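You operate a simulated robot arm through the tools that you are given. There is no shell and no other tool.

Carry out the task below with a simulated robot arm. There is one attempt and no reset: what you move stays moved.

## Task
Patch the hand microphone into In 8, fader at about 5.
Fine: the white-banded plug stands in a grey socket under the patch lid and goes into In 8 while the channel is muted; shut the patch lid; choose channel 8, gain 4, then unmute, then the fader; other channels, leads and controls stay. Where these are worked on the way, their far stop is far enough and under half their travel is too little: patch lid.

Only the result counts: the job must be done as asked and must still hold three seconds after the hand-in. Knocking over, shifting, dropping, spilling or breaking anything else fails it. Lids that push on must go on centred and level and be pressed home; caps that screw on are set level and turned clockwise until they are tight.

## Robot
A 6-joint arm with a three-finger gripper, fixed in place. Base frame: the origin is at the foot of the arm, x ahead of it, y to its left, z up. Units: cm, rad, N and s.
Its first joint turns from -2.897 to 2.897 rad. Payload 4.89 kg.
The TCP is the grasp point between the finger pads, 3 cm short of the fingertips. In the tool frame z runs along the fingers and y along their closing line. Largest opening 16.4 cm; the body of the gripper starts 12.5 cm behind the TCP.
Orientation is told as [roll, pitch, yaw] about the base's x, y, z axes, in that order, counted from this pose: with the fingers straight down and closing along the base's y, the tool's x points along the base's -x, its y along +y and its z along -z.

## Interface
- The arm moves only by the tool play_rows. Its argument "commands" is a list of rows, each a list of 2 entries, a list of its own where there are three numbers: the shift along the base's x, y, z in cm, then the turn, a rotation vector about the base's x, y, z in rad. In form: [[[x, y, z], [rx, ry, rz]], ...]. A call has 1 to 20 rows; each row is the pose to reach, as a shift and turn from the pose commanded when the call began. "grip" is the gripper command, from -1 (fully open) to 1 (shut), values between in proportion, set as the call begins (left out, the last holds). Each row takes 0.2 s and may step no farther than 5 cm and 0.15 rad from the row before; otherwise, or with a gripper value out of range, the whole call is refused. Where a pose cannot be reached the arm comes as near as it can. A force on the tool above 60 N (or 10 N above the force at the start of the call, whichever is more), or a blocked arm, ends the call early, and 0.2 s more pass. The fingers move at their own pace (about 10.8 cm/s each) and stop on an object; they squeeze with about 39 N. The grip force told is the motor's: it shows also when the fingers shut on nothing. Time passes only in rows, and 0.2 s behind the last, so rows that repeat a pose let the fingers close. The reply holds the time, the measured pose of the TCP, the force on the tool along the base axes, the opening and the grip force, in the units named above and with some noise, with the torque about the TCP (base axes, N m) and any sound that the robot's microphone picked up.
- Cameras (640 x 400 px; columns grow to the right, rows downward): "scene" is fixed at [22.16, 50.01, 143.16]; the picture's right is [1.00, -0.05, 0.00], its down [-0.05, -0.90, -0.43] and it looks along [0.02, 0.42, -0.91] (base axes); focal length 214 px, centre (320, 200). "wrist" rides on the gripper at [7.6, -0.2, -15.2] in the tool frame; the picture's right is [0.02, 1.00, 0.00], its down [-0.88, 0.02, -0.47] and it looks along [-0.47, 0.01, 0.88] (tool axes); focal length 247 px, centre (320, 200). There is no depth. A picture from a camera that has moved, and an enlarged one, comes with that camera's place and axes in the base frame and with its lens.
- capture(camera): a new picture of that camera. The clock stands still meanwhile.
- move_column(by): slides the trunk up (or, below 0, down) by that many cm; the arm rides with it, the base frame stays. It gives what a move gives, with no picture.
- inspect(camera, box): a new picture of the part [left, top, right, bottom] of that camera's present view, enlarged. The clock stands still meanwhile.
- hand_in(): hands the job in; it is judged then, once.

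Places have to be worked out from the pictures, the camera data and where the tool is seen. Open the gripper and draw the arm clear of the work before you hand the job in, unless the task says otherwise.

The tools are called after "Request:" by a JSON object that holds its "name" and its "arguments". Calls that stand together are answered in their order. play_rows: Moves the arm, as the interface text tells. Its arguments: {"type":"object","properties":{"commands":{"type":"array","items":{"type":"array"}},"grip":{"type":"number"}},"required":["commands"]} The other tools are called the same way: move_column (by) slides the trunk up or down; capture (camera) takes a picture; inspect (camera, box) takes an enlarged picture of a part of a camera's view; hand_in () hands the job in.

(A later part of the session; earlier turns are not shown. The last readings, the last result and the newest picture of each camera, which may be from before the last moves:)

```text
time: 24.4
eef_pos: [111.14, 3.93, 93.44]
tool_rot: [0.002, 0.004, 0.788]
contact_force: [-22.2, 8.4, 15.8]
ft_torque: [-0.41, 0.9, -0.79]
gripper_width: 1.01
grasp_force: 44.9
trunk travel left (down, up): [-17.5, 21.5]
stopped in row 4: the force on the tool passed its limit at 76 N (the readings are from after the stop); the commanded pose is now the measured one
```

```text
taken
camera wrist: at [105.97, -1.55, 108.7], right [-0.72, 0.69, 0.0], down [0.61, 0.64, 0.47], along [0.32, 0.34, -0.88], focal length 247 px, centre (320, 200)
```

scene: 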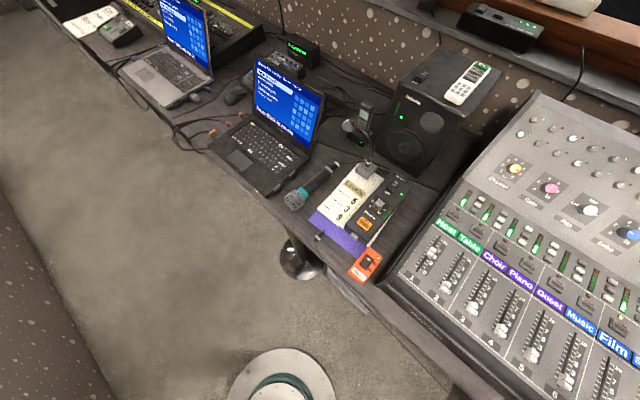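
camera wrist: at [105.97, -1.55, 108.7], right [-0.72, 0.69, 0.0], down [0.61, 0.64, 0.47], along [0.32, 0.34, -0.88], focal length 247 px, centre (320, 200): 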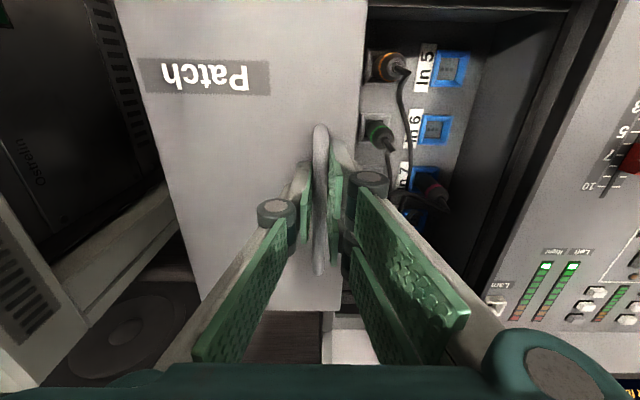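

The lid reached its far stop (force rise). I release the bar and rise to view the patch bay.

Request:
{"name": "play_rows", "arguments": {"commands": [[[0, 0, 0], [0, 0, 0]], [[0, 0, 0], [0, 0, 0]], [[0, 0, 0], [0, 0, 0]]], "grip": 0.55}}

Request:
{"name": "play_rows", "arguments": {"commands": [[[0, 0, 3], [0, 0, 0]], [[0, 0, 7], [0, 0, 0]], [[-3, 2, 10], [0, 0, 0]], [[-6, 4, 12], [0, 0, 0]], [[-9, 6, 14], [0, 0, 0]], [[-11, 7, 14], [0, 0, 0]]]}}

Request:
{"name": "capture", "arguments": {"camera": "wrist"}}

```text
time: 25.2
eef_pos: [111.29, 3.81, 93.26]
tool_rot: [0.004, 0.004, 0.789]
contact_force: [-0.3, 0.5, -0.3]
ft_torque: [0.0, 0.0, 0.0]
gripper_width: 3.7
grasp_force: 0.1
trunk travel left (down, up): [-17.5, 21.5]
```

```text
time: 26.6
eef_pos: [100.23, 10.94, 107.41]
tool_rot: [0.003, 0.001, 0.787]
contact_force: [0.0, -0.5, 0.1]
ft_torque: [0.04, 0.07, -0.01]
gripper_width: 3.66
grasp_force: 0.1
trunk travel left (down, up): [-17.5, 21.5]
```

```text
taken
camera wrist: at [95.01, 5.34, 122.68], right [-0.72, 0.69, 0.0], down [0.61, 0.64, 0.47], along [0.32, 0.34, -0.88], focal length 247 px, centre (320, 200)
```

wrist: 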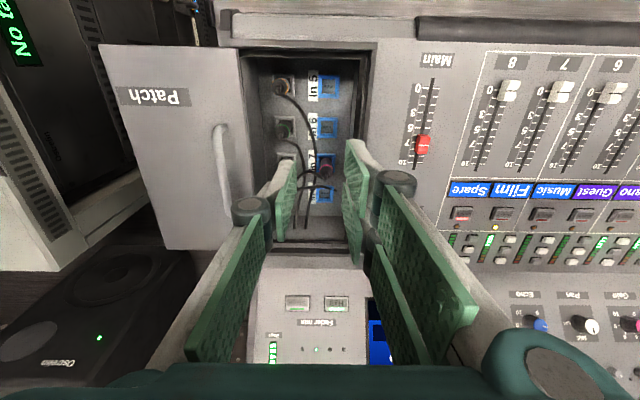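

The bay is open. I zoom in on the sockets.

Request:
{"name": "inspect", "arguments": {"camera": "wrist", "box": [230, 40, 390, 240]}}

Request:
{"name": "inspect", "arguments": {"camera": "wrist", "box": [260, 60, 370, 130]}}

```text
2.00 times, centred on (310, 140) of wrist
camera zoom: at [95.01, 5.34, 122.68], right [-0.72, 0.69, 0.0], down [0.61, 0.64, 0.47], along [0.32, 0.34, -0.88], focal length 494 px, centre (340, 320)
```

zoom: 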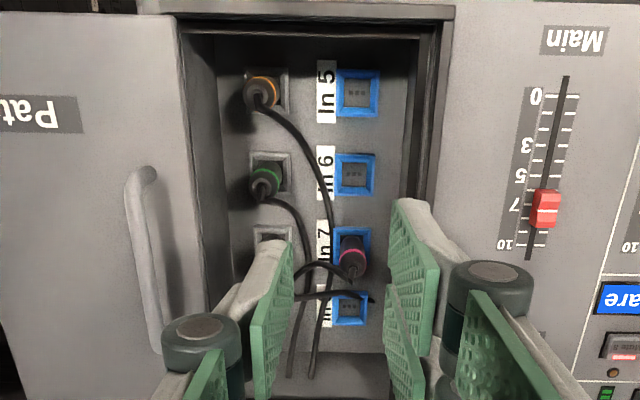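

```text
5.71 times, centred on (315, 95) of wrist
camera zoom: at [95.01, 5.34, 122.68], right [-0.72, 0.69, 0.0], down [0.61, 0.64, 0.47], along [0.32, 0.34, -0.88], focal length 1411 px, centre (349, 800)
```

zoom: 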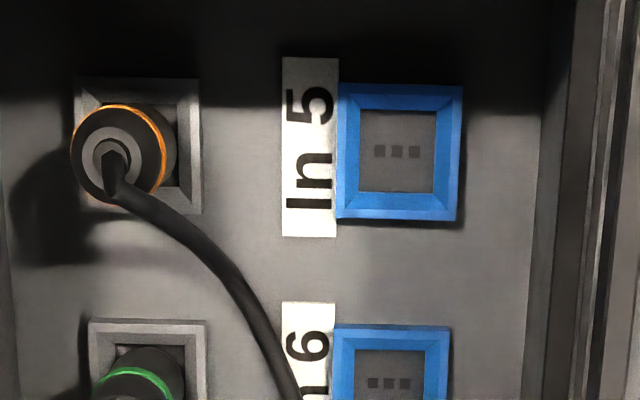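

A prong hides the far sockets. I move the hand over the faders side (high) so the bay is seen unobstructed.

Request:
{"name": "play_rows", "arguments": {"commands": [[[-2, 4, 2], [0, 0, 0]], [[-4, 8, 4], [0, 0, 0]], [[-6, 12, 5], [0, 0, 0]], [[-8, 15, 5], [0, 0, 0]]]}}

Request:
{"name": "capture", "arguments": {"camera": "wrist"}}

Request:
{"name": "inspect", "arguments": {"camera": "wrist", "box": [110, 60, 270, 240]}}

```text
time: 27.6
eef_pos: [92.37, 25.53, 112.03]
tool_rot: [0.004, 0.003, 0.786]
contact_force: [1.1, -0.9, -0.1]
ft_torque: [0.17, 0.08, 0.03]
gripper_width: 3.69
grasp_force: 0.1
trunk travel left (down, up): [-17.5, 21.5]
```

```text
taken
camera wrist: at [87.26, 20.09, 127.34], right [-0.72, 0.69, 0.0], down [0.61, 0.64, 0.47], along [0.32, 0.34, -0.88], focal length 247 px, centre (320, 200)
```

wrist: 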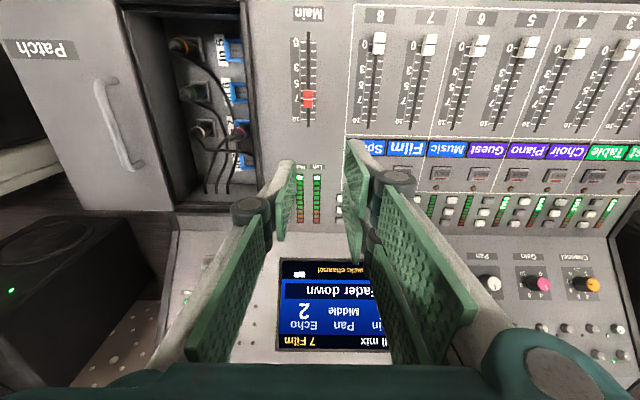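

```text
2.22 times, centred on (190, 150) of wrist
camera zoom: at [87.26, 20.09, 127.34], right [-0.72, 0.69, 0.0], down [0.61, 0.64, 0.47], along [0.32, 0.34, -0.88], focal length 549 px, centre (609, 311)
```

zoom: 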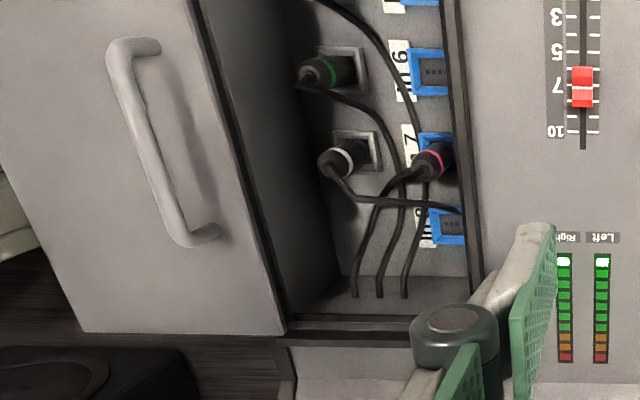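

The white-banded plug is in the third grey socket, near In 7/In 8. I zoom closer.

Request:
{"name": "inspect", "arguments": {"camera": "wrist", "box": [170, 95, 270, 200]}}

Request:
{"name": "inspect", "arguments": {"camera": "wrist", "box": [180, 110, 260, 160]}}

```text
3.81 times, centred on (220, 148) of wrist
camera zoom: at [87.26, 20.09, 127.34], right [-0.72, 0.69, 0.0], down [0.61, 0.64, 0.47], along [0.32, 0.34, -0.88], focal length 941 px, centre (701, 400)
```

zoom: 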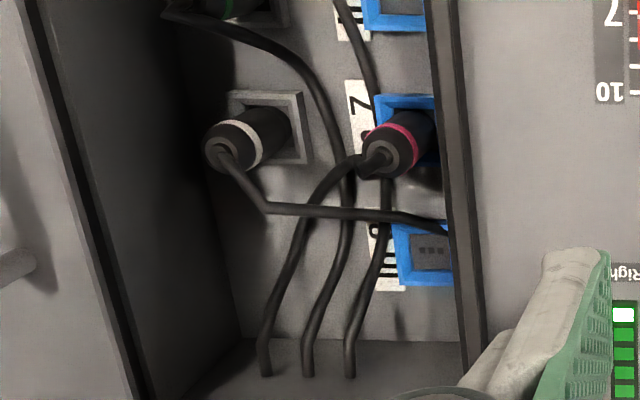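

```text
8.00 times, centred on (220, 135) of wrist
camera zoom: at [87.26, 20.09, 127.34], right [-0.72, 0.69, 0.0], down [0.61, 0.64, 0.47], along [0.32, 0.34, -0.88], focal length 1976 px, centre (1120, 720)
```

zoom: 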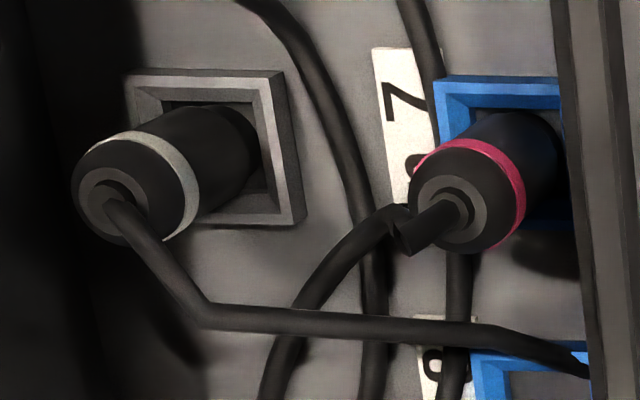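

Triangulating: In 8 is at about (109.6, 22.3, 78), the white-banded plug at (110.2, 12.3) with its top near z≈83.5, sockets 6.65 cm apart. I turn the hand back to yaw -45° (closing along the socket column, clear of the lid) and go above the white plug.

Request:
{"name": "play_rows", "arguments": {"commands": [[[1, -1, 0], [0, 0, -0.135]], [[2.5, -2, 0], [0, 0, -0.27]], [[4, -3, 0], [0, 0, -0.405]], [[5.5, -4, 0], [0, 0, -0.54]], [[7, -5, 0], [0, 0, -0.675]], [[8.5, -6, 0], [0, 0, -0.81]], [[10, -7.2, 0], [0, 0, -0.945]], [[11.5, -8.4, 0], [0, 0, -1.08]], [[13, -9.6, 0], [0, 0, -1.215]], [[14.5, -10.8, 0], [0, 0, -1.35]], [[16, -12, 0], [0, 0, -1.485]], [[17.8, -13.2, 0], [0, 0, -1.571]]], "grip": 0.3}}

Request:
{"name": "capture", "arguments": {"camera": "wrist"}}

```text
time: 30.2
eef_pos: [110.09, 12.59, 112.46]
tool_rot: [0.004, 0.003, -0.785]
contact_force: [-1.4, 0.4, 0.2]
ft_torque: [-0.09, -0.11, -0.01]
gripper_width: 5.75
grasp_force: 0.0
trunk travel left (down, up): [-17.5, 21.5]
```

```text
taken
camera wrist: at [104.61, 17.77, 127.64], right [0.69, 0.72, 0.0], down [0.64, -0.61, 0.47], along [0.34, -0.32, -0.88], focal length 247 px, centre (320, 200)
```

wrist: 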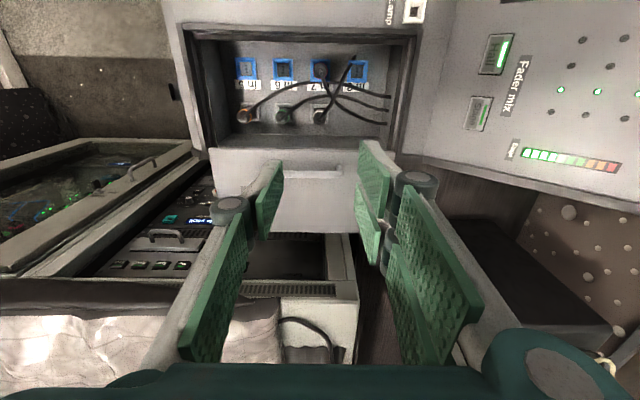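

Clear view of the bay now, with the white plug centred at column 320. I zoom in for precise positions.

Request:
{"name": "inspect", "arguments": {"camera": "wrist", "box": [220, 40, 410, 150]}}

Request:
{"name": "inspect", "arguments": {"camera": "wrist", "box": [290, 50, 380, 130]}}

```text
3.37 times, centred on (315, 95) of wrist
camera zoom: at [104.61, 17.77, 127.64], right [0.69, 0.72, 0.0], down [0.64, -0.61, 0.47], along [0.34, -0.32, -0.88], focal length 832 px, centre (337, 554)
```

zoom: 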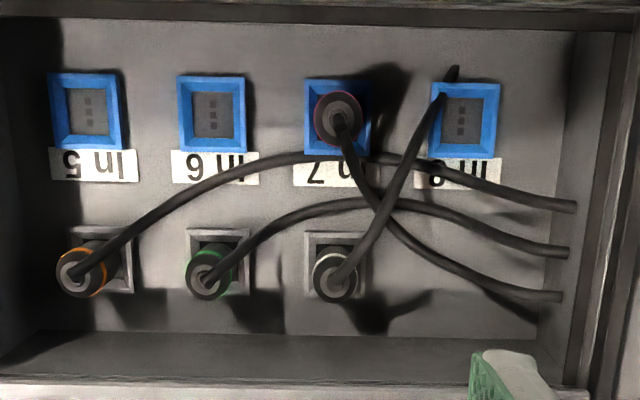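

```text
5.00 times, centred on (335, 90) of wrist
camera zoom: at [104.61, 17.77, 127.64], right [0.69, 0.72, 0.0], down [0.64, -0.61, 0.47], along [0.34, -0.32, -0.88], focal length 1235 px, centre (245, 750)
```

zoom: 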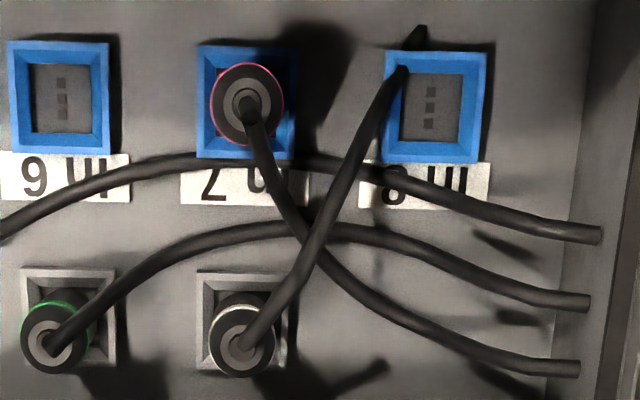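

The white plug axis is at r≈68.95, u≈86.8, and the TCP is already right above it. I descend stepwise with the gripper 5.7 cm open.

Request:
{"name": "play_rows", "arguments": {"commands": [[[0, 0, -4], [0, 0, 0]], [[0, 0, -8], [0, 0, 0]], [[0, 0, -12], [0, 0, 0]], [[0, 0, -16], [0, 0, 0]], [[0, 0, -19], [0, 0, 0]], [[0, 0, -20], [0, 0, 0]]]}}

Request:
{"name": "capture", "arguments": {"camera": "wrist"}}

Request:
{"name": "inspect", "arguments": {"camera": "wrist", "box": [220, 90, 420, 240]}}

```text
time: 31.6
eef_pos: [110.23, 12.49, 92.1]
tool_rot: [0.003, 0.004, -0.783]
contact_force: [-0.5, -1.1, 0.0]
ft_torque: [0.01, -0.05, 0.02]
gripper_width: 5.73
grasp_force: 0.0
trunk travel left (down, up): [-17.5, 21.5]
```

```text
taken
camera wrist: at [104.73, 17.72, 107.39], right [0.69, 0.72, 0.0], down [0.64, -0.61, 0.47], along [0.34, -0.32, -0.88], focal length 247 px, centre (320, 200)
```

wrist: 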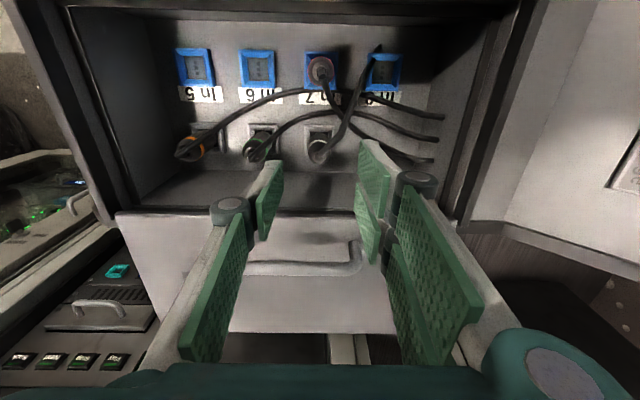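

```text
2.67 times, centred on (320, 165) of wrist
camera zoom: at [104.73, 17.72, 107.39], right [0.69, 0.72, 0.0], down [0.64, -0.61, 0.47], along [0.34, -0.32, -0.88], focal length 659 px, centre (320, 293)
```

zoom: 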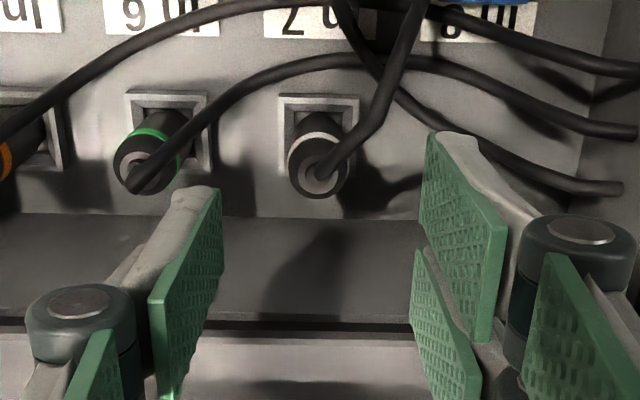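

The plug top comes out at z≈84.6, r≈68.8, u≈86.8; the hand is aligned within 0.3 cm. I narrow the opening to ~4.2 cm and descend to TCP z≈84.5 so the pads cover the upper half of the plug.

Request:
{"name": "play_rows", "arguments": {"commands": [[[0, 0, 0], [0, 0, 0]], [[0, 0, -2], [0, 0, 0]], [[0, 0, -4], [0, 0, 0]], [[0, 0, -5.5], [0, 0, 0]], [[0, 0, -6.5], [0, 0, 0]]], "grip": 0.49}}

Request:
{"name": "capture", "arguments": {"camera": "wrist"}}

Request:
{"name": "inspect", "arguments": {"camera": "wrist", "box": [220, 90, 420, 240]}}

```text
time: 32.8
eef_pos: [110.04, 12.58, 85.69]
tool_rot: [0.003, 0.005, -0.784]
contact_force: [-0.9, -1.1, 0.9]
ft_torque: [0.01, -0.02, 0.0]
gripper_width: 4.18
grasp_force: 0.0
trunk travel left (down, up): [-17.5, 21.5]
```

```text
taken
camera wrist: at [104.75, 17.76, 100.93], right [0.69, 0.72, 0.0], down [0.64, -0.61, 0.47], along [0.34, -0.32, -0.88], focal length 247 px, centre (320, 200)
```

wrist: 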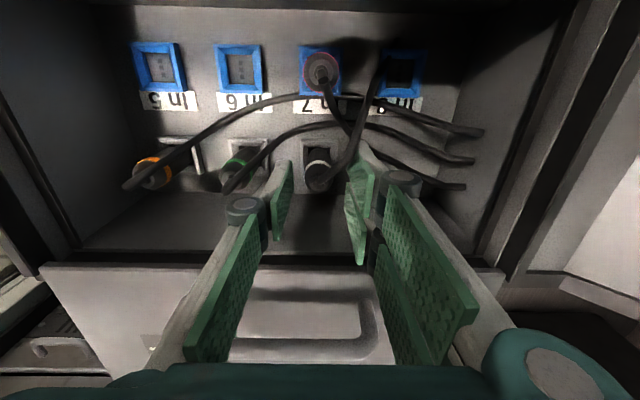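

```text
2.67 times, centred on (320, 165) of wrist
camera zoom: at [104.75, 17.76, 100.93], right [0.69, 0.72, 0.0], down [0.64, -0.61, 0.47], along [0.34, -0.32, -0.88], focal length 659 px, centre (320, 293)
```

zoom: 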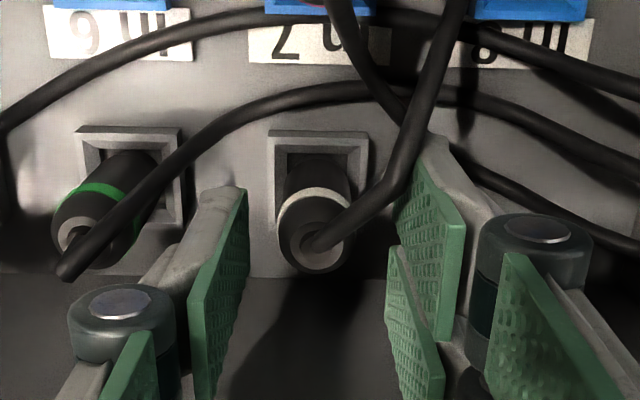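

Plug centred between the pads. I lower 1.2 cm more and close on it.

Request:
{"name": "play_rows", "arguments": {"commands": [[[-0.05, -0.1, -0.6], [0, 0, 0]], [[-0.1, -0.15, -1.2], [0, 0, 0]]]}}

Request:
{"name": "play_rows", "arguments": {"commands": [[[0, 0, 0], [0, 0, 0]], [[0, 0, 0], [0, 0, 0]], [[0, 0, 0], [0, 0, 0]]], "grip": 0.9}}

Request:
{"name": "inspect", "arguments": {"camera": "wrist", "box": [220, 90, 420, 240]}}

```text
time: 33.4
eef_pos: [110.05, 12.31, 84.49]
tool_rot: [0.002, 0.002, -0.784]
contact_force: [-0.4, 0.0, -0.3]
ft_torque: [-0.01, -0.04, 0.02]
gripper_width: 4.16
grasp_force: 0.2
trunk travel left (down, up): [-17.5, 21.5]
```

```text
time: 34.2
eef_pos: [110.14, 12.51, 84.39]
tool_rot: [0.003, 0.004, -0.785]
contact_force: [28.6, 13.7, 5.8]
ft_torque: [0.33, -0.85, -0.07]
gripper_width: 2.61
grasp_force: 38.8
trunk travel left (down, up): [-17.5, 21.5]
```

```text
2.67 times, centred on (320, 165) of wrist
camera zoom: at [104.62, 17.71, 99.71], right [0.69, 0.72, 0.0], down [0.64, -0.61, 0.47], along [0.34, -0.32, -0.88], focal length 659 px, centre (320, 293)
```

zoom: 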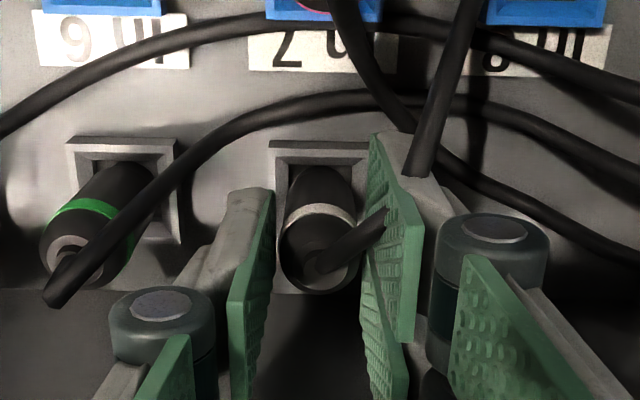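

Gripped (2.6 cm). The side force says the plug sits slightly to +u; I ease that way and pull straight up.

Request:
{"name": "play_rows", "arguments": {"commands": [[[0.15, 0.15, 0], [0, 0, 0]], [[0.15, 0.15, 0.4], [0, 0, 0]], [[0.15, 0.15, 0.8], [0, 0, 0]], [[0.15, 0.15, 1.2], [0, 0, 0]], [[0.15, 0.15, 1.6], [0, 0, 0]], [[0.15, 0.15, 2.2], [0, 0, 0]], [[0.15, 0.15, 2.8], [0, 0, 0]]]}}

Request:
{"name": "inspect", "arguments": {"camera": "wrist", "box": [220, 90, 420, 240]}}

```text
time: 35.8
eef_pos: [110.05, 12.45, 87.19]
tool_rot: [0.004, 0.002, -0.783]
contact_force: [0.0, 0.5, -1.1]
ft_torque: [0.03, 0.01, 0.0]
gripper_width: 2.61
grasp_force: 39.1
trunk travel left (down, up): [-17.5, 21.5]
```

```text
2.67 times, centred on (320, 165) of wrist
camera zoom: at [104.62, 17.75, 102.51], right [0.69, 0.72, 0.0], down [0.64, -0.61, 0.47], along [0.34, -0.32, -0.88], focal length 659 px, centre (320, 293)
```

zoom: 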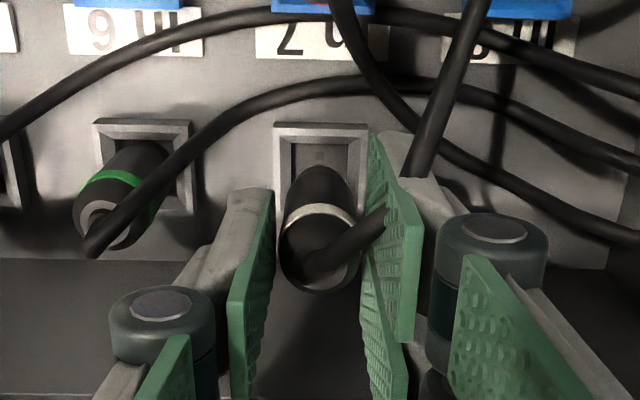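

The plug came out (2.8 cm up, no pull left). I lift further and carry it over In 8 at z≈92.

Request:
{"name": "play_rows", "arguments": {"commands": [[[0, 0, 1.6], [0, 0, 0]], [[0, 0, 3.2], [0, 0, 0]], [[0, 0, 4.8], [0, 0, 0]], [[-0.13, 2.45, 4.8], [0, 0, 0]], [[-0.26, 4.9, 4.8], [0, 0, 0]], [[-0.4, 7.35, 4.8], [0, 0, 0]], [[-0.53, 9.8, 4.8], [0, 0, 0]], [[-0.53, 9.8, 4.8], [0, 0, 0]]]}}

Request:
{"name": "capture", "arguments": {"camera": "wrist"}}

Request:
{"name": "inspect", "arguments": {"camera": "wrist", "box": [220, 90, 420, 240]}}

```text
time: 37.6
eef_pos: [109.44, 22.56, 92.2]
tool_rot: [0.004, 0.003, -0.783]
contact_force: [0.1, -0.5, -0.2]
ft_torque: [0.0, 0.0, -0.03]
gripper_width: 2.59
grasp_force: 38.9
trunk travel left (down, up): [-17.5, 21.5]
```

```text
taken
camera wrist: at [103.96, 27.74, 107.51], right [0.69, 0.72, 0.0], down [0.64, -0.61, 0.47], along [0.34, -0.32, -0.88], focal length 247 px, centre (320, 200)
```

wrist: 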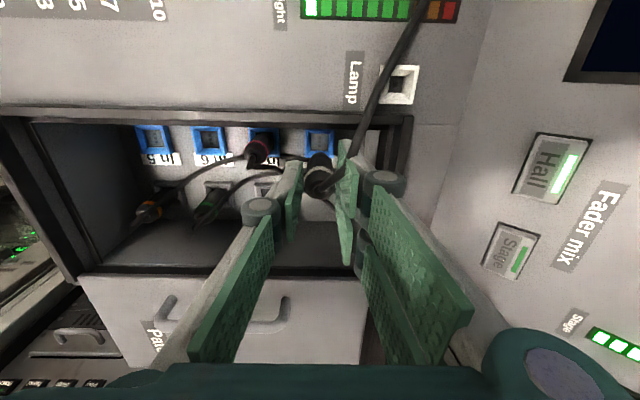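

```text
2.67 times, centred on (320, 165) of wrist
camera zoom: at [103.96, 27.74, 107.51], right [0.69, 0.72, 0.0], down [0.64, -0.61, 0.47], along [0.34, -0.32, -0.88], focal length 659 px, centre (320, 293)
```

zoom: 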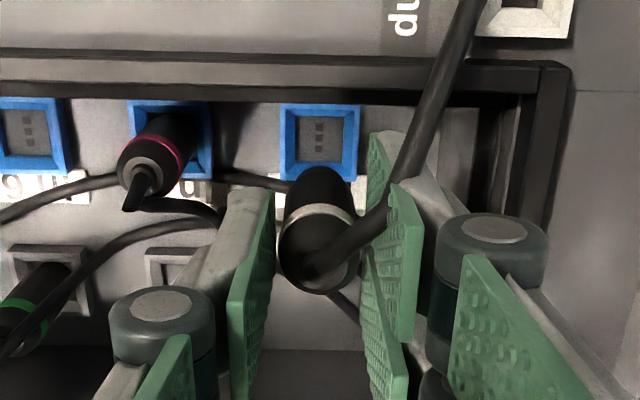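

Lateral alignment is within 0.05 cm; matching the frame position to the seated reference asks for +0.35 cm in r. I apply that and descend to z≈88.2 for a second check.

Request:
{"name": "play_rows", "arguments": {"commands": [[[0.25, -0.25, 0], [0, 0, 0]], [[0.25, -0.25, -1.5], [0, 0, 0]], [[0.25, -0.25, -3], [0, 0, 0]], [[0.25, -0.25, -4], [0, 0, 0]], [[0.25, -0.25, -4], [0, 0, 0]]]}}

Request:
{"name": "inspect", "arguments": {"camera": "wrist", "box": [220, 90, 420, 240]}}

Request:
{"name": "inspect", "arguments": {"camera": "wrist", "box": [280, 110, 360, 170]}}

```text
time: 38.8
eef_pos: [109.91, 22.19, 88.0]
tool_rot: [0.004, 0.002, -0.783]
contact_force: [-0.1, 0.7, -1.1]
ft_torque: [0.01, 0.01, -0.01]
gripper_width: 2.59
grasp_force: 38.8
trunk travel left (down, up): [-17.5, 21.5]
```

```text
2.67 times, centred on (320, 165) of wrist
camera zoom: at [104.49, 27.47, 103.29], right [0.69, 0.72, 0.0], down [0.64, -0.61, 0.47], along [0.34, -0.32, -0.88], focal length 659 px, centre (320, 293)
```

zoom: 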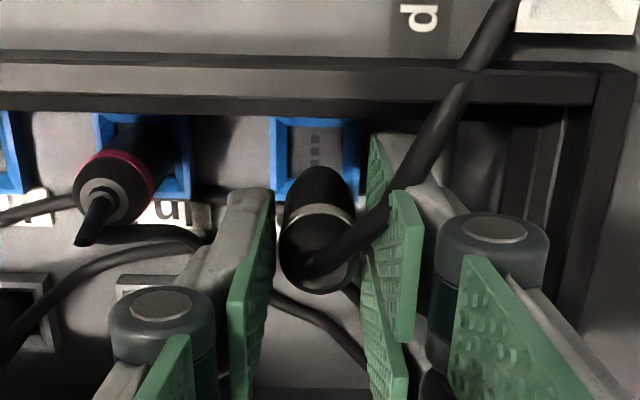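

```text
6.67 times, centred on (320, 140) of wrist
camera zoom: at [104.49, 27.47, 103.29], right [0.69, 0.72, 0.0], down [0.64, -0.61, 0.47], along [0.34, -0.32, -0.88], focal length 1646 px, centre (320, 600)
```

zoom: 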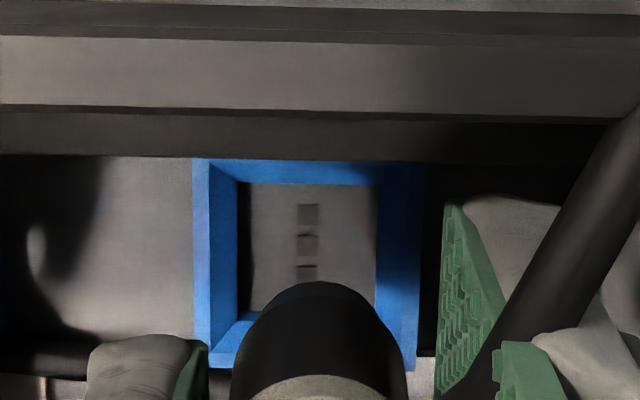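

Comparing with the seated reference, I estimate a correction of about -0.15 in u and -0.15 in r. I apply it and take closer zooms to verify.

Request:
{"name": "play_rows", "arguments": {"commands": [[[-0.21, 0.0, 0], [0, 0, 0]], [[-0.21, 0.0, 0], [0, 0, 0]]]}}

Request:
{"name": "inspect", "arguments": {"camera": "wrist", "box": [210, 120, 350, 210]}}

Request:
{"name": "inspect", "arguments": {"camera": "wrist", "box": [280, 110, 360, 170]}}

```text
time: 39.4
eef_pos: [109.65, 22.13, 87.95]
tool_rot: [0.003, 0.002, -0.783]
contact_force: [0.1, 0.1, -1.0]
ft_torque: [0.01, -0.01, 0.02]
gripper_width: 2.59
grasp_force: 39.2
trunk travel left (down, up): [-17.5, 21.5]
```

```text
4.44 times, centred on (280, 165) of wrist
camera zoom: at [104.24, 27.43, 103.35], right [0.69, 0.72, 0.0], down [0.64, -0.61, 0.47], along [0.34, -0.32, -0.88], focal length 1098 px, centre (498, 356)
```

zoom: 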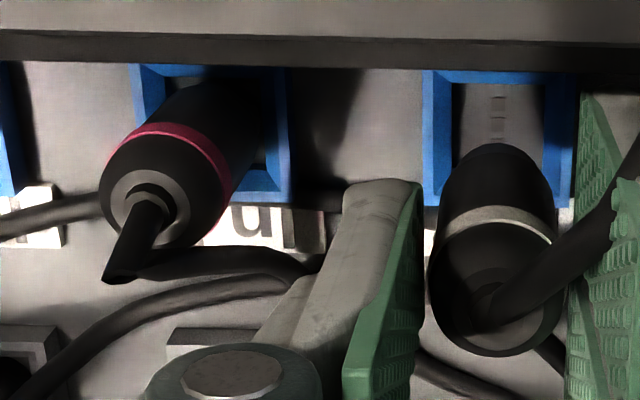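

```text
6.67 times, centred on (320, 140) of wrist
camera zoom: at [104.24, 27.43, 103.35], right [0.69, 0.72, 0.0], down [0.64, -0.61, 0.47], along [0.34, -0.32, -0.88], focal length 1646 px, centre (320, 600)
```

zoom: 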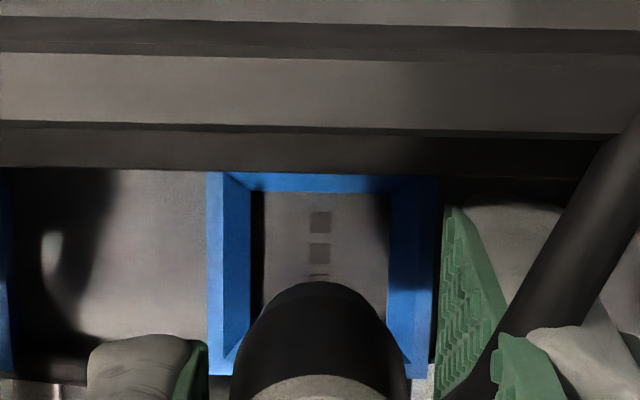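

Now the plug axis and the In 8 frame agree within about 0.1 cm in both directions. I lower it gently in small steps.

Request:
{"name": "play_rows", "arguments": {"commands": [[[0, 0, -0.4], [0, 0, 0]], [[0, 0, -0.8], [0, 0, 0]], [[0, 0, -1.2], [0, 0, 0]], [[0, 0, -1.6], [0, 0, 0]]]}}

Request:
{"name": "inspect", "arguments": {"camera": "wrist", "box": [280, 110, 360, 170]}}

```text
time: 40.4
eef_pos: [109.6, 22.09, 86.54]
tool_rot: [0.005, 0.002, -0.784]
contact_force: [0.1, -0.2, -0.2]
ft_torque: [-0.01, 0.0, 0.01]
gripper_width: 2.58
grasp_force: 38.6
trunk travel left (down, up): [-17.5, 21.5]
```

```text
6.67 times, centred on (320, 140) of wrist
camera zoom: at [104.1, 27.42, 101.78], right [0.69, 0.72, 0.0], down [0.64, -0.61, 0.47], along [0.34, -0.32, -0.88], focal length 1646 px, centre (320, 600)
```

zoom: 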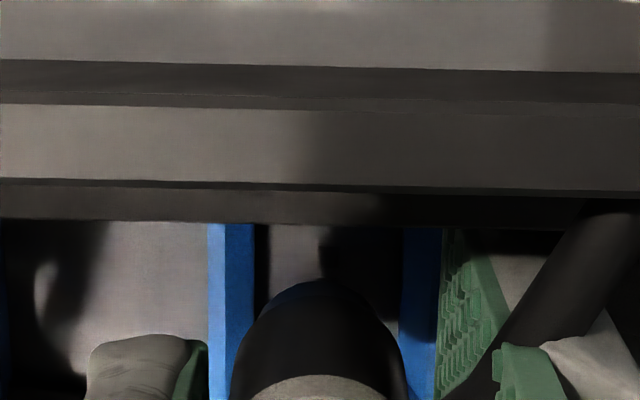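

Still free of contact; the socket appears ~0.08 cm to +u. I nudge and keep lowering.

Request:
{"name": "play_rows", "arguments": {"commands": [[[0.06, 0.06, -0.3], [0, 0, 0]], [[0.06, 0.06, -0.6], [0, 0, 0]], [[0.06, 0.06, -0.9], [0, 0, 0]], [[0.06, 0.06, -1.2], [0, 0, 0]]]}}

Request:
{"name": "inspect", "arguments": {"camera": "wrist", "box": [220, 90, 420, 240]}}

```text
time: 41.4
eef_pos: [109.66, 22.27, 85.33]
tool_rot: [0.003, 0.005, -0.784]
contact_force: [0.0, 0.7, 0.0]
ft_torque: [-0.01, -0.01, -0.02]
gripper_width: 2.6
grasp_force: 38.7
trunk travel left (down, up): [-17.5, 21.5]
```

```text
2.67 times, centred on (320, 165) of wrist
camera zoom: at [104.21, 27.48, 100.66], right [0.69, 0.72, 0.0], down [0.64, -0.61, 0.47], along [0.34, -0.32, -0.88], focal length 659 px, centre (320, 293)
```

zoom: 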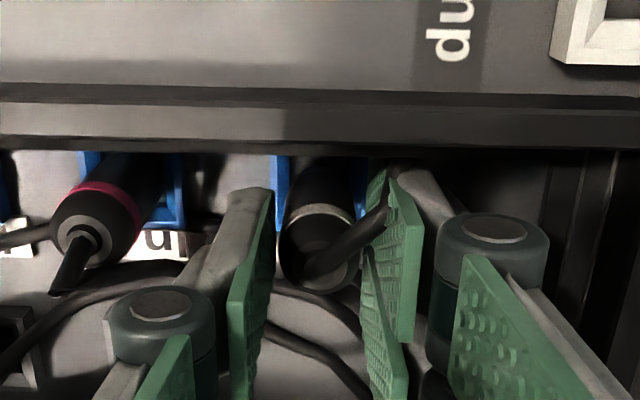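

No resistance at z=85.3; I continue to the seat height (about 84.4), pressing lightly.

Request:
{"name": "play_rows", "arguments": {"commands": [[[0, 0, -0.3], [0, 0, 0]], [[0, 0, -0.6], [0, 0, 0]], [[0, 0, -0.9], [0, 0, 0]], [[0, 0, -1.0], [0, 0, 0]]]}}

Request:
{"name": "capture", "arguments": {"camera": "wrist"}}

Request:
{"name": "inspect", "arguments": {"camera": "wrist", "box": [220, 90, 420, 240]}}

```text
time: 42.4
eef_pos: [109.66, 22.28, 84.51]
tool_rot: [0.005, 0.001, -0.781]
contact_force: [5.9, 10.1, 32.2]
ft_torque: [0.3, -0.2, 0.02]
gripper_width: 2.64
grasp_force: 39.1
trunk travel left (down, up): [-17.5, 21.5]
```

```text
taken
camera wrist: at [104.19, 27.51, 99.82], right [0.69, 0.72, 0.01], down [0.64, -0.61, 0.47], along [0.34, -0.32, -0.88], focal length 247 px, centre (320, 200)
```

wrist: 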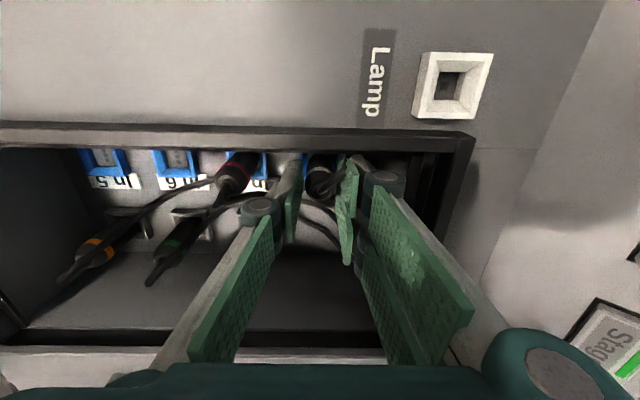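

```text
2.67 times, centred on (320, 165) of wrist
camera zoom: at [104.19, 27.51, 99.82], right [0.69, 0.72, 0.01], down [0.64, -0.61, 0.47], along [0.34, -0.32, -0.88], focal length 659 px, centre (320, 293)
```

zoom: 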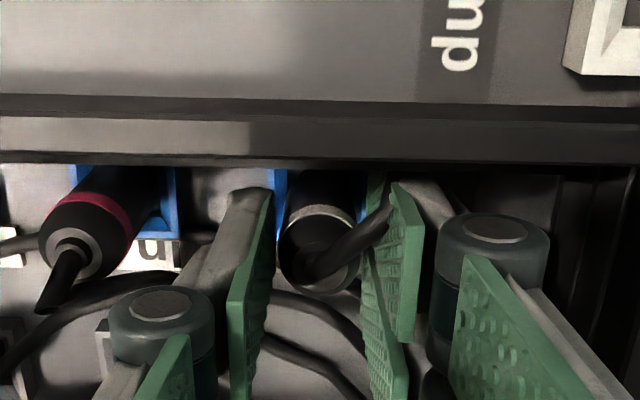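

Contact at z≈84.5 with 32 N, matching the seated height in the grey socket. I press a little more to be sure it is home.

Request:
{"name": "play_rows", "arguments": {"commands": [[[0, 0, -0.1], [0, 0, 0]], [[0, 0, -0.2], [0, 0, 0]], [[0, 0, -0.3], [0, 0, 0]], [[0, 0, -0.3], [0, 0, 0]]]}}

Request:
{"name": "inspect", "arguments": {"camera": "wrist", "box": [220, 90, 420, 240]}}

```text
time: 43.4
eef_pos: [109.69, 22.41, 84.29]
tool_rot: [0.005, 0.002, -0.783]
contact_force: [25.7, 17.0, 30.9]
ft_torque: [0.49, -0.87, -0.03]
gripper_width: 2.62
grasp_force: 39.1
trunk travel left (down, up): [-17.5, 21.5]
```

```text
2.67 times, centred on (320, 165) of wrist
camera zoom: at [104.18, 27.52, 99.39], right [0.69, 0.72, 0.0], down [0.64, -0.61, 0.47], along [0.34, -0.32, -0.88], focal length 659 px, centre (320, 293)
```

zoom: 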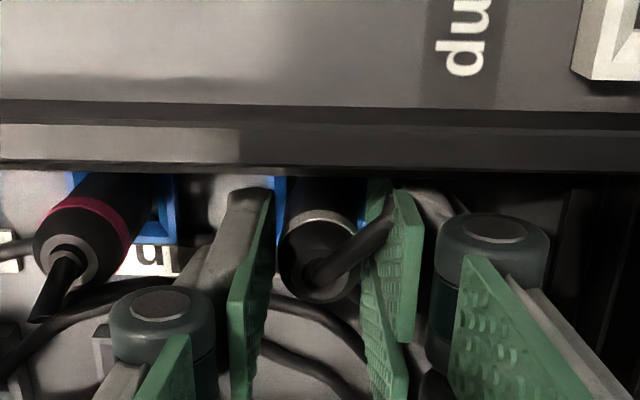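

The plug is bottomed in In 8 at the same height as before. I release with a small opening and rise straight up.

Request:
{"name": "play_rows", "arguments": {"commands": [[[0, 0, 0], [0, 0, 0]], [[0, 0, 0], [0, 0, 0]], [[0, 0, 0], [0, 0, 0]]], "grip": 0.5}}

Request:
{"name": "play_rows", "arguments": {"commands": [[[0, 0, 1.5], [0, 0, 0]], [[0, 0, 3.5], [0, 0, 0]], [[0, 0, 7], [0, 0, 0]], [[0, 0, 11], [0, 0, 0]], [[0, 0, 15], [0, 0, 0]], [[0, 0, 19], [0, 0, 0]]]}}

Request:
{"name": "capture", "arguments": {"camera": "wrist"}}

Request:
{"name": "inspect", "arguments": {"camera": "wrist", "box": [220, 60, 410, 170]}}

```text
time: 44.2
eef_pos: [109.66, 22.16, 84.07]
tool_rot: [0.002, 0.003, -0.784]
contact_force: [-0.3, -0.7, 0.8]
ft_torque: [0.01, 0.01, 0.0]
gripper_width: 4.09
grasp_force: 0.0
trunk travel left (down, up): [-17.5, 21.5]
```

```text
time: 45.6
eef_pos: [109.58, 22.46, 102.87]
tool_rot: [0.004, 0.003, -0.784]
contact_force: [0.7, -0.3, -1.3]
ft_torque: [-0.04, 0.08, -0.02]
gripper_width: 4.08
grasp_force: 0.0
trunk travel left (down, up): [-17.5, 21.5]
```

```text
taken
camera wrist: at [104.13, 27.69, 118.07], right [0.69, 0.72, 0.0], down [0.64, -0.61, 0.47], along [0.34, -0.32, -0.88], focal length 247 px, centre (320, 200)
```

wrist: 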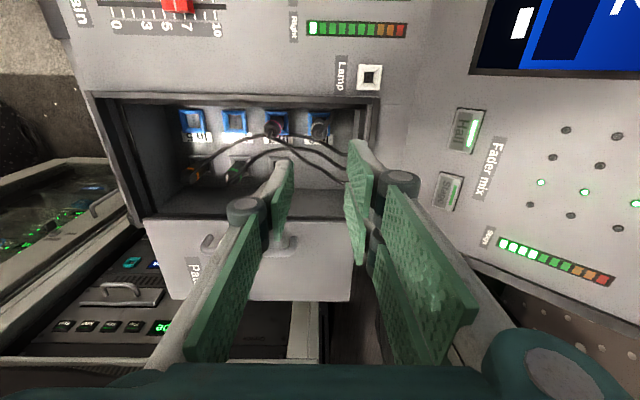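

```text
3.37 times, centred on (315, 115) of wrist
camera zoom: at [104.13, 27.69, 118.07], right [0.69, 0.72, 0.0], down [0.64, -0.61, 0.47], along [0.34, -0.32, -0.88], focal length 832 px, centre (337, 486)
```

zoom: 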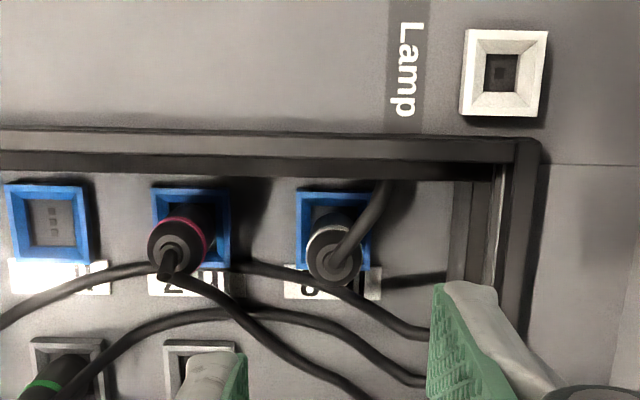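

The white plug stands in In 8. I zoom in to compare its height with the seated pink plug.

Request:
{"name": "inspect", "arguments": {"camera": "wrist", "box": [255, 95, 345, 155]}}

```text
6.67 times, centred on (300, 125) of wrist
camera zoom: at [104.13, 27.69, 118.07], right [0.69, 0.72, 0.0], down [0.64, -0.61, 0.47], along [0.34, -0.32, -0.88], focal length 1646 px, centre (453, 700)
```

zoom: 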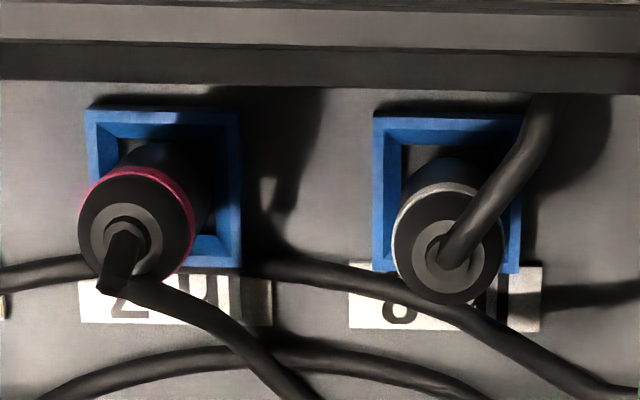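

White plug's top sits slightly differently from the pink one (either ~0.3 cm toward +r or a bit high), so it may not be fully home. I re-grip it with the better-aligned centre (u≈93.4, r≈61.65) and press again.

Request:
{"name": "play_rows", "arguments": {"commands": [[[0, 0, -4], [0, 0, 0]], [[0, 0, -8], [0, 0, 0]], [[0, 0, -12], [0, 0, 0]], [[0, 0, -15], [0, 0, 0]], [[0, 0, -17], [0, 0, 0]], [[0, 0, -18], [0, 0, 0]]]}}

Request:
{"name": "inspect", "arguments": {"camera": "wrist", "box": [220, 90, 420, 240]}}

```text
time: 47.0
eef_pos: [109.58, 22.29, 85.05]
tool_rot: [0.002, 0.004, -0.784]
contact_force: [1.4, -0.8, 0.1]
ft_torque: [-0.01, 0.0, 0.01]
gripper_width: 4.09
grasp_force: 0.0
trunk travel left (down, up): [-17.5, 21.5]
```

```text
2.67 times, centred on (320, 165) of wrist
camera zoom: at [104.13, 27.48, 100.33], right [0.69, 0.72, 0.0], down [0.64, -0.61, 0.47], along [0.34, -0.32, -0.88], focal length 659 px, centre (320, 293)
```

zoom: 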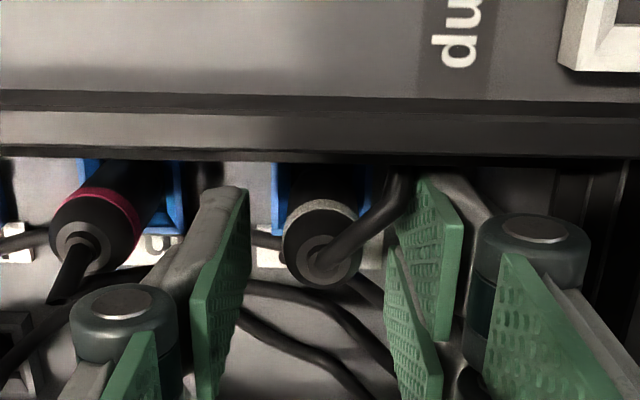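

From the disc size and height, the plug sits about 0.7 cm higher than fully seated (it slid in the grip). I'll raise, close the fingers, and press straight down on its top.

Request:
{"name": "play_rows", "arguments": {"commands": [[[0, 0, 2], [0, 0, 0]], [[0, 0, 4.5], [0, 0, 0]], [[0, 0, 7], [0, 0, 0]]]}}

Request:
{"name": "play_rows", "arguments": {"commands": [[[0, 0, 0], [0, 0, 0]], [[0, 0, 0], [0, 0, 0]], [[0, 0, 0], [0, 0, 0]]], "grip": 1}}

Request:
{"name": "inspect", "arguments": {"camera": "wrist", "box": [220, 90, 420, 240]}}

```text
time: 47.8
eef_pos: [109.85, 22.32, 91.99]
tool_rot: [0.004, 0.005, -0.784]
contact_force: [-0.4, -0.2, 0.0]
ft_torque: [-0.02, 0.06, 0.03]
gripper_width: 4.1
grasp_force: 0.0
trunk travel left (down, up): [-17.5, 21.5]
```

```text
time: 48.6
eef_pos: [109.79, 22.25, 91.98]
tool_rot: [0.003, 0.003, -0.782]
contact_force: [1.0, 0.2, -0.3]
ft_torque: [-0.01, 0.01, 0.0]
gripper_width: 0.0
grasp_force: 39.2
trunk travel left (down, up): [-17.5, 21.5]
```

```text
2.67 times, centred on (320, 165) of wrist
camera zoom: at [104.37, 27.58, 107.3], right [0.69, 0.72, 0.0], down [0.64, -0.61, 0.47], along [0.34, -0.32, -0.88], focal length 659 px, centre (320, 293)
```

zoom: 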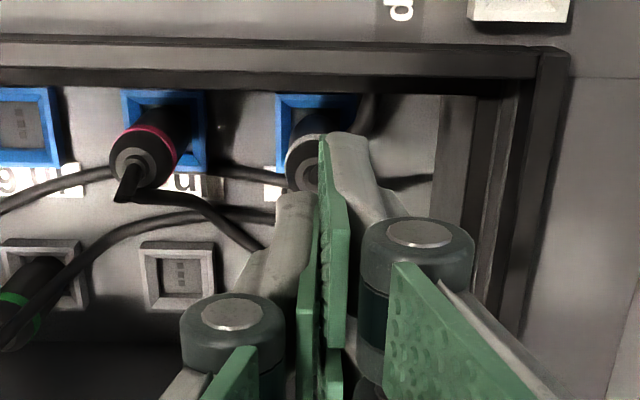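

Now I descend onto the plug's top with closed fingers, in small steps.

Request:
{"name": "play_rows", "arguments": {"commands": [[[-0.1, 0.1, -1.5], [0, 0, 0]], [[-0.1, 0.1, -3], [0, 0, 0]], [[-0.1, 0.1, -3.5], [0, 0, 0]], [[-0.1, 0.1, -4.0], [0, 0, 0]], [[-0.1, 0.1, -4.3], [0, 0, 0]]]}}

Request:
{"name": "inspect", "arguments": {"camera": "wrist", "box": [220, 90, 420, 240]}}

```text
time: 49.8
eef_pos: [109.76, 22.26, 87.72]
tool_rot: [0.004, 0.004, -0.784]
contact_force: [-0.9, -0.4, 0.4]
ft_torque: [0.02, -0.01, 0.02]
gripper_width: 0.0
grasp_force: 38.4
trunk travel left (down, up): [-17.5, 21.5]
```

```text
2.67 times, centred on (320, 165) of wrist
camera zoom: at [104.28, 27.57, 102.92], right [0.69, 0.72, 0.0], down [0.64, -0.61, 0.47], along [0.34, -0.32, -0.88], focal length 659 px, centre (320, 293)
```

zoom: 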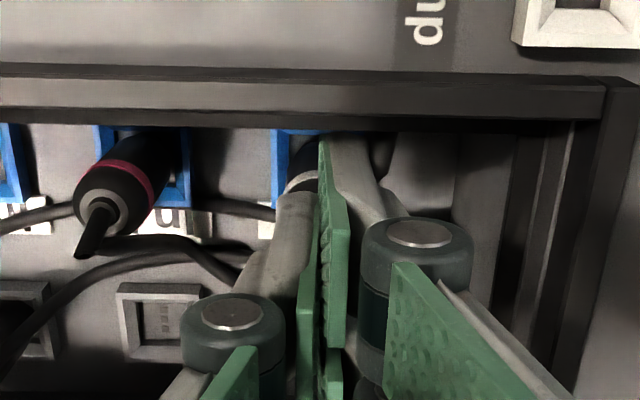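

No contact yet at z=87.7; continuing down gently.

Request:
{"name": "play_rows", "arguments": {"commands": [[[0, 0, -0.25], [0, 0, 0]], [[0, 0, -0.5], [0, 0, 0]], [[0, 0, -0.75], [0, 0, 0]], [[0, 0, -0.75], [0, 0, 0]]]}}

```text
time: 50.8
eef_pos: [109.65, 22.31, 87.04]
tool_rot: [0.003, 0.003, -0.784]
contact_force: [0.3, -0.5, 0.0]
ft_torque: [0.02, 0.02, 0.03]
gripper_width: 0.01
grasp_force: 39.1
trunk travel left (down, up): [-17.5, 21.5]
```

Request:
{"name": "play_rows", "arguments": {"commands": [[[0, 0, -0.25], [0, 0, 0]], [[0, 0, -0.5], [0, 0, 0]], [[0, 0, -0.75], [0, 0, 0]], [[0, 0, -1.0], [0, 0, 0]], [[0, 0, -1.0], [0, 0, 0]]]}}

Request:
{"name": "inspect", "arguments": {"camera": "wrist", "box": [220, 90, 420, 240]}}

```text
time: 52.0
eef_pos: [109.85, 22.48, 86.44]
tool_rot: [0.005, 0.003, -0.784]
contact_force: [-8.0, -1.8, 34.8]
ft_torque: [-0.02, 0.17, -0.01]
gripper_width: 0.59
grasp_force: 38.9
trunk travel left (down, up): [-17.5, 21.5]
stopped in row 5: the force on the tool passed its limit at 63 N (the readings are from after the stop); the commanded pose is now the measured one
```

```text
2.67 times, centred on (320, 165) of wrist
camera zoom: at [104.15, 27.62, 101.75], right [0.69, 0.72, 0.01], down [0.64, -0.61, 0.47], along [0.34, -0.32, -0.88], focal length 659 px, centre (320, 293)
```

zoom: 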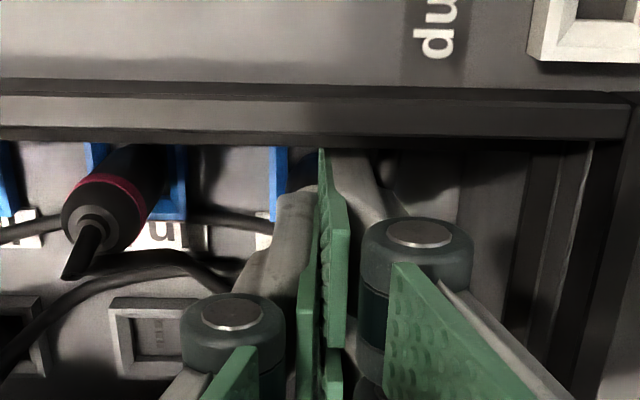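

The press reached 63 N at z≈86.3. I raise and compare the plug with the pink one again.

Request:
{"name": "play_rows", "arguments": {"commands": [[[0, 0, 2], [0, 0, 0]], [[0, 0, 6], [0, 0, 0]], [[0, 0, 10], [0, 0, 0]], [[0, 0, 14], [0, 0, 0]], [[-0.2, 0, 16.5], [0, 0, 0]]]}}

Request:
{"name": "inspect", "arguments": {"camera": "wrist", "box": [255, 95, 345, 155]}}

```text
time: 53.2
eef_pos: [109.73, 22.5, 102.59]
tool_rot: [0.002, 0.005, -0.784]
contact_force: [0.6, 0.0, 0.1]
ft_torque: [-0.05, 0.07, -0.02]
gripper_width: 0.0
grasp_force: 38.9
trunk travel left (down, up): [-17.5, 21.5]
```

```text
6.67 times, centred on (300, 125) of wrist
camera zoom: at [104.22, 27.76, 117.84], right [0.69, 0.72, 0.0], down [0.64, -0.61, 0.47], along [0.34, -0.32, -0.88], focal length 1646 px, centre (453, 700)
```

zoom: 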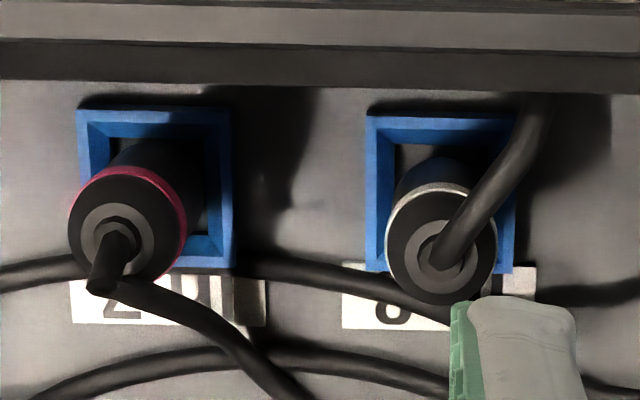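

Still ambiguous (0.4 cm offset in r versus height), so I take a second viewpoint: yaw +45° looking along the socket column.

Request:
{"name": "play_rows", "arguments": {"commands": [[[-1.2, 0, 1], [0, 0, 0.135]], [[-2.7, 0, 2], [0, 0, 0.27]], [[-4.2, 0, 3], [0, 0, 0.405]], [[-5.7, 0, 3], [0, 0, 0.54]], [[-7.2, 0, 3], [0, 0, 0.675]], [[-8.7, 0, 3], [0, 0, 0.81]], [[-10.2, 0, 3], [0, 0, 0.945]], [[-11.7, -0.3, 3], [0, 0, 1.08]], [[-13.2, -0.6, 3], [0, 0, 1.215]], [[-14.7, -0.9, 3], [0, 0, 1.35]], [[-16.2, -1.2, 3], [0, 0, 1.485]], [[-17.8, -1.3, 3], [0, 0, 1.571]]]}}

Request:
{"name": "capture", "arguments": {"camera": "wrist"}}

Request:
{"name": "inspect", "arguments": {"camera": "wrist", "box": [200, 120, 290, 210]}}

```text
time: 55.8
eef_pos: [91.87, 21.17, 105.73]
tool_rot: [0.005, 0.003, 0.79]
contact_force: [0.5, -0.1, -0.6]
ft_torque: [-0.04, 0.13, 0.02]
gripper_width: 0.0
grasp_force: 39.0
trunk travel left (down, up): [-17.5, 21.5]
```

```text
taken
camera wrist: at [86.64, 15.62, 120.94], right [-0.72, 0.69, 0.0], down [0.61, 0.64, 0.47], along [0.32, 0.34, -0.88], focal length 247 px, centre (320, 200)
```

wrist: 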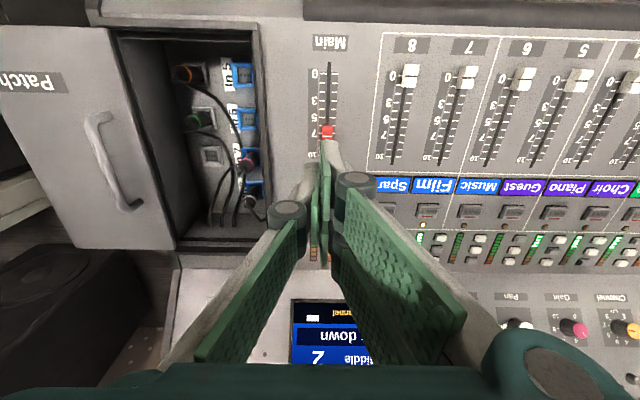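

```text
4.44 times, centred on (245, 165) of wrist
camera zoom: at [86.64, 15.62, 120.94], right [-0.72, 0.69, 0.0], down [0.61, 0.64, 0.47], along [0.32, 0.34, -0.88], focal length 1098 px, centre (653, 356)
```

zoom: 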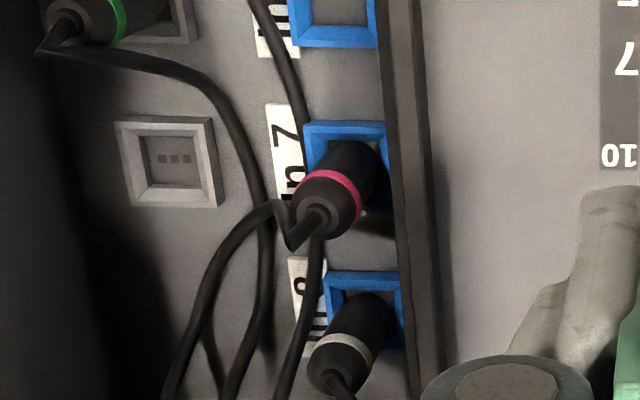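

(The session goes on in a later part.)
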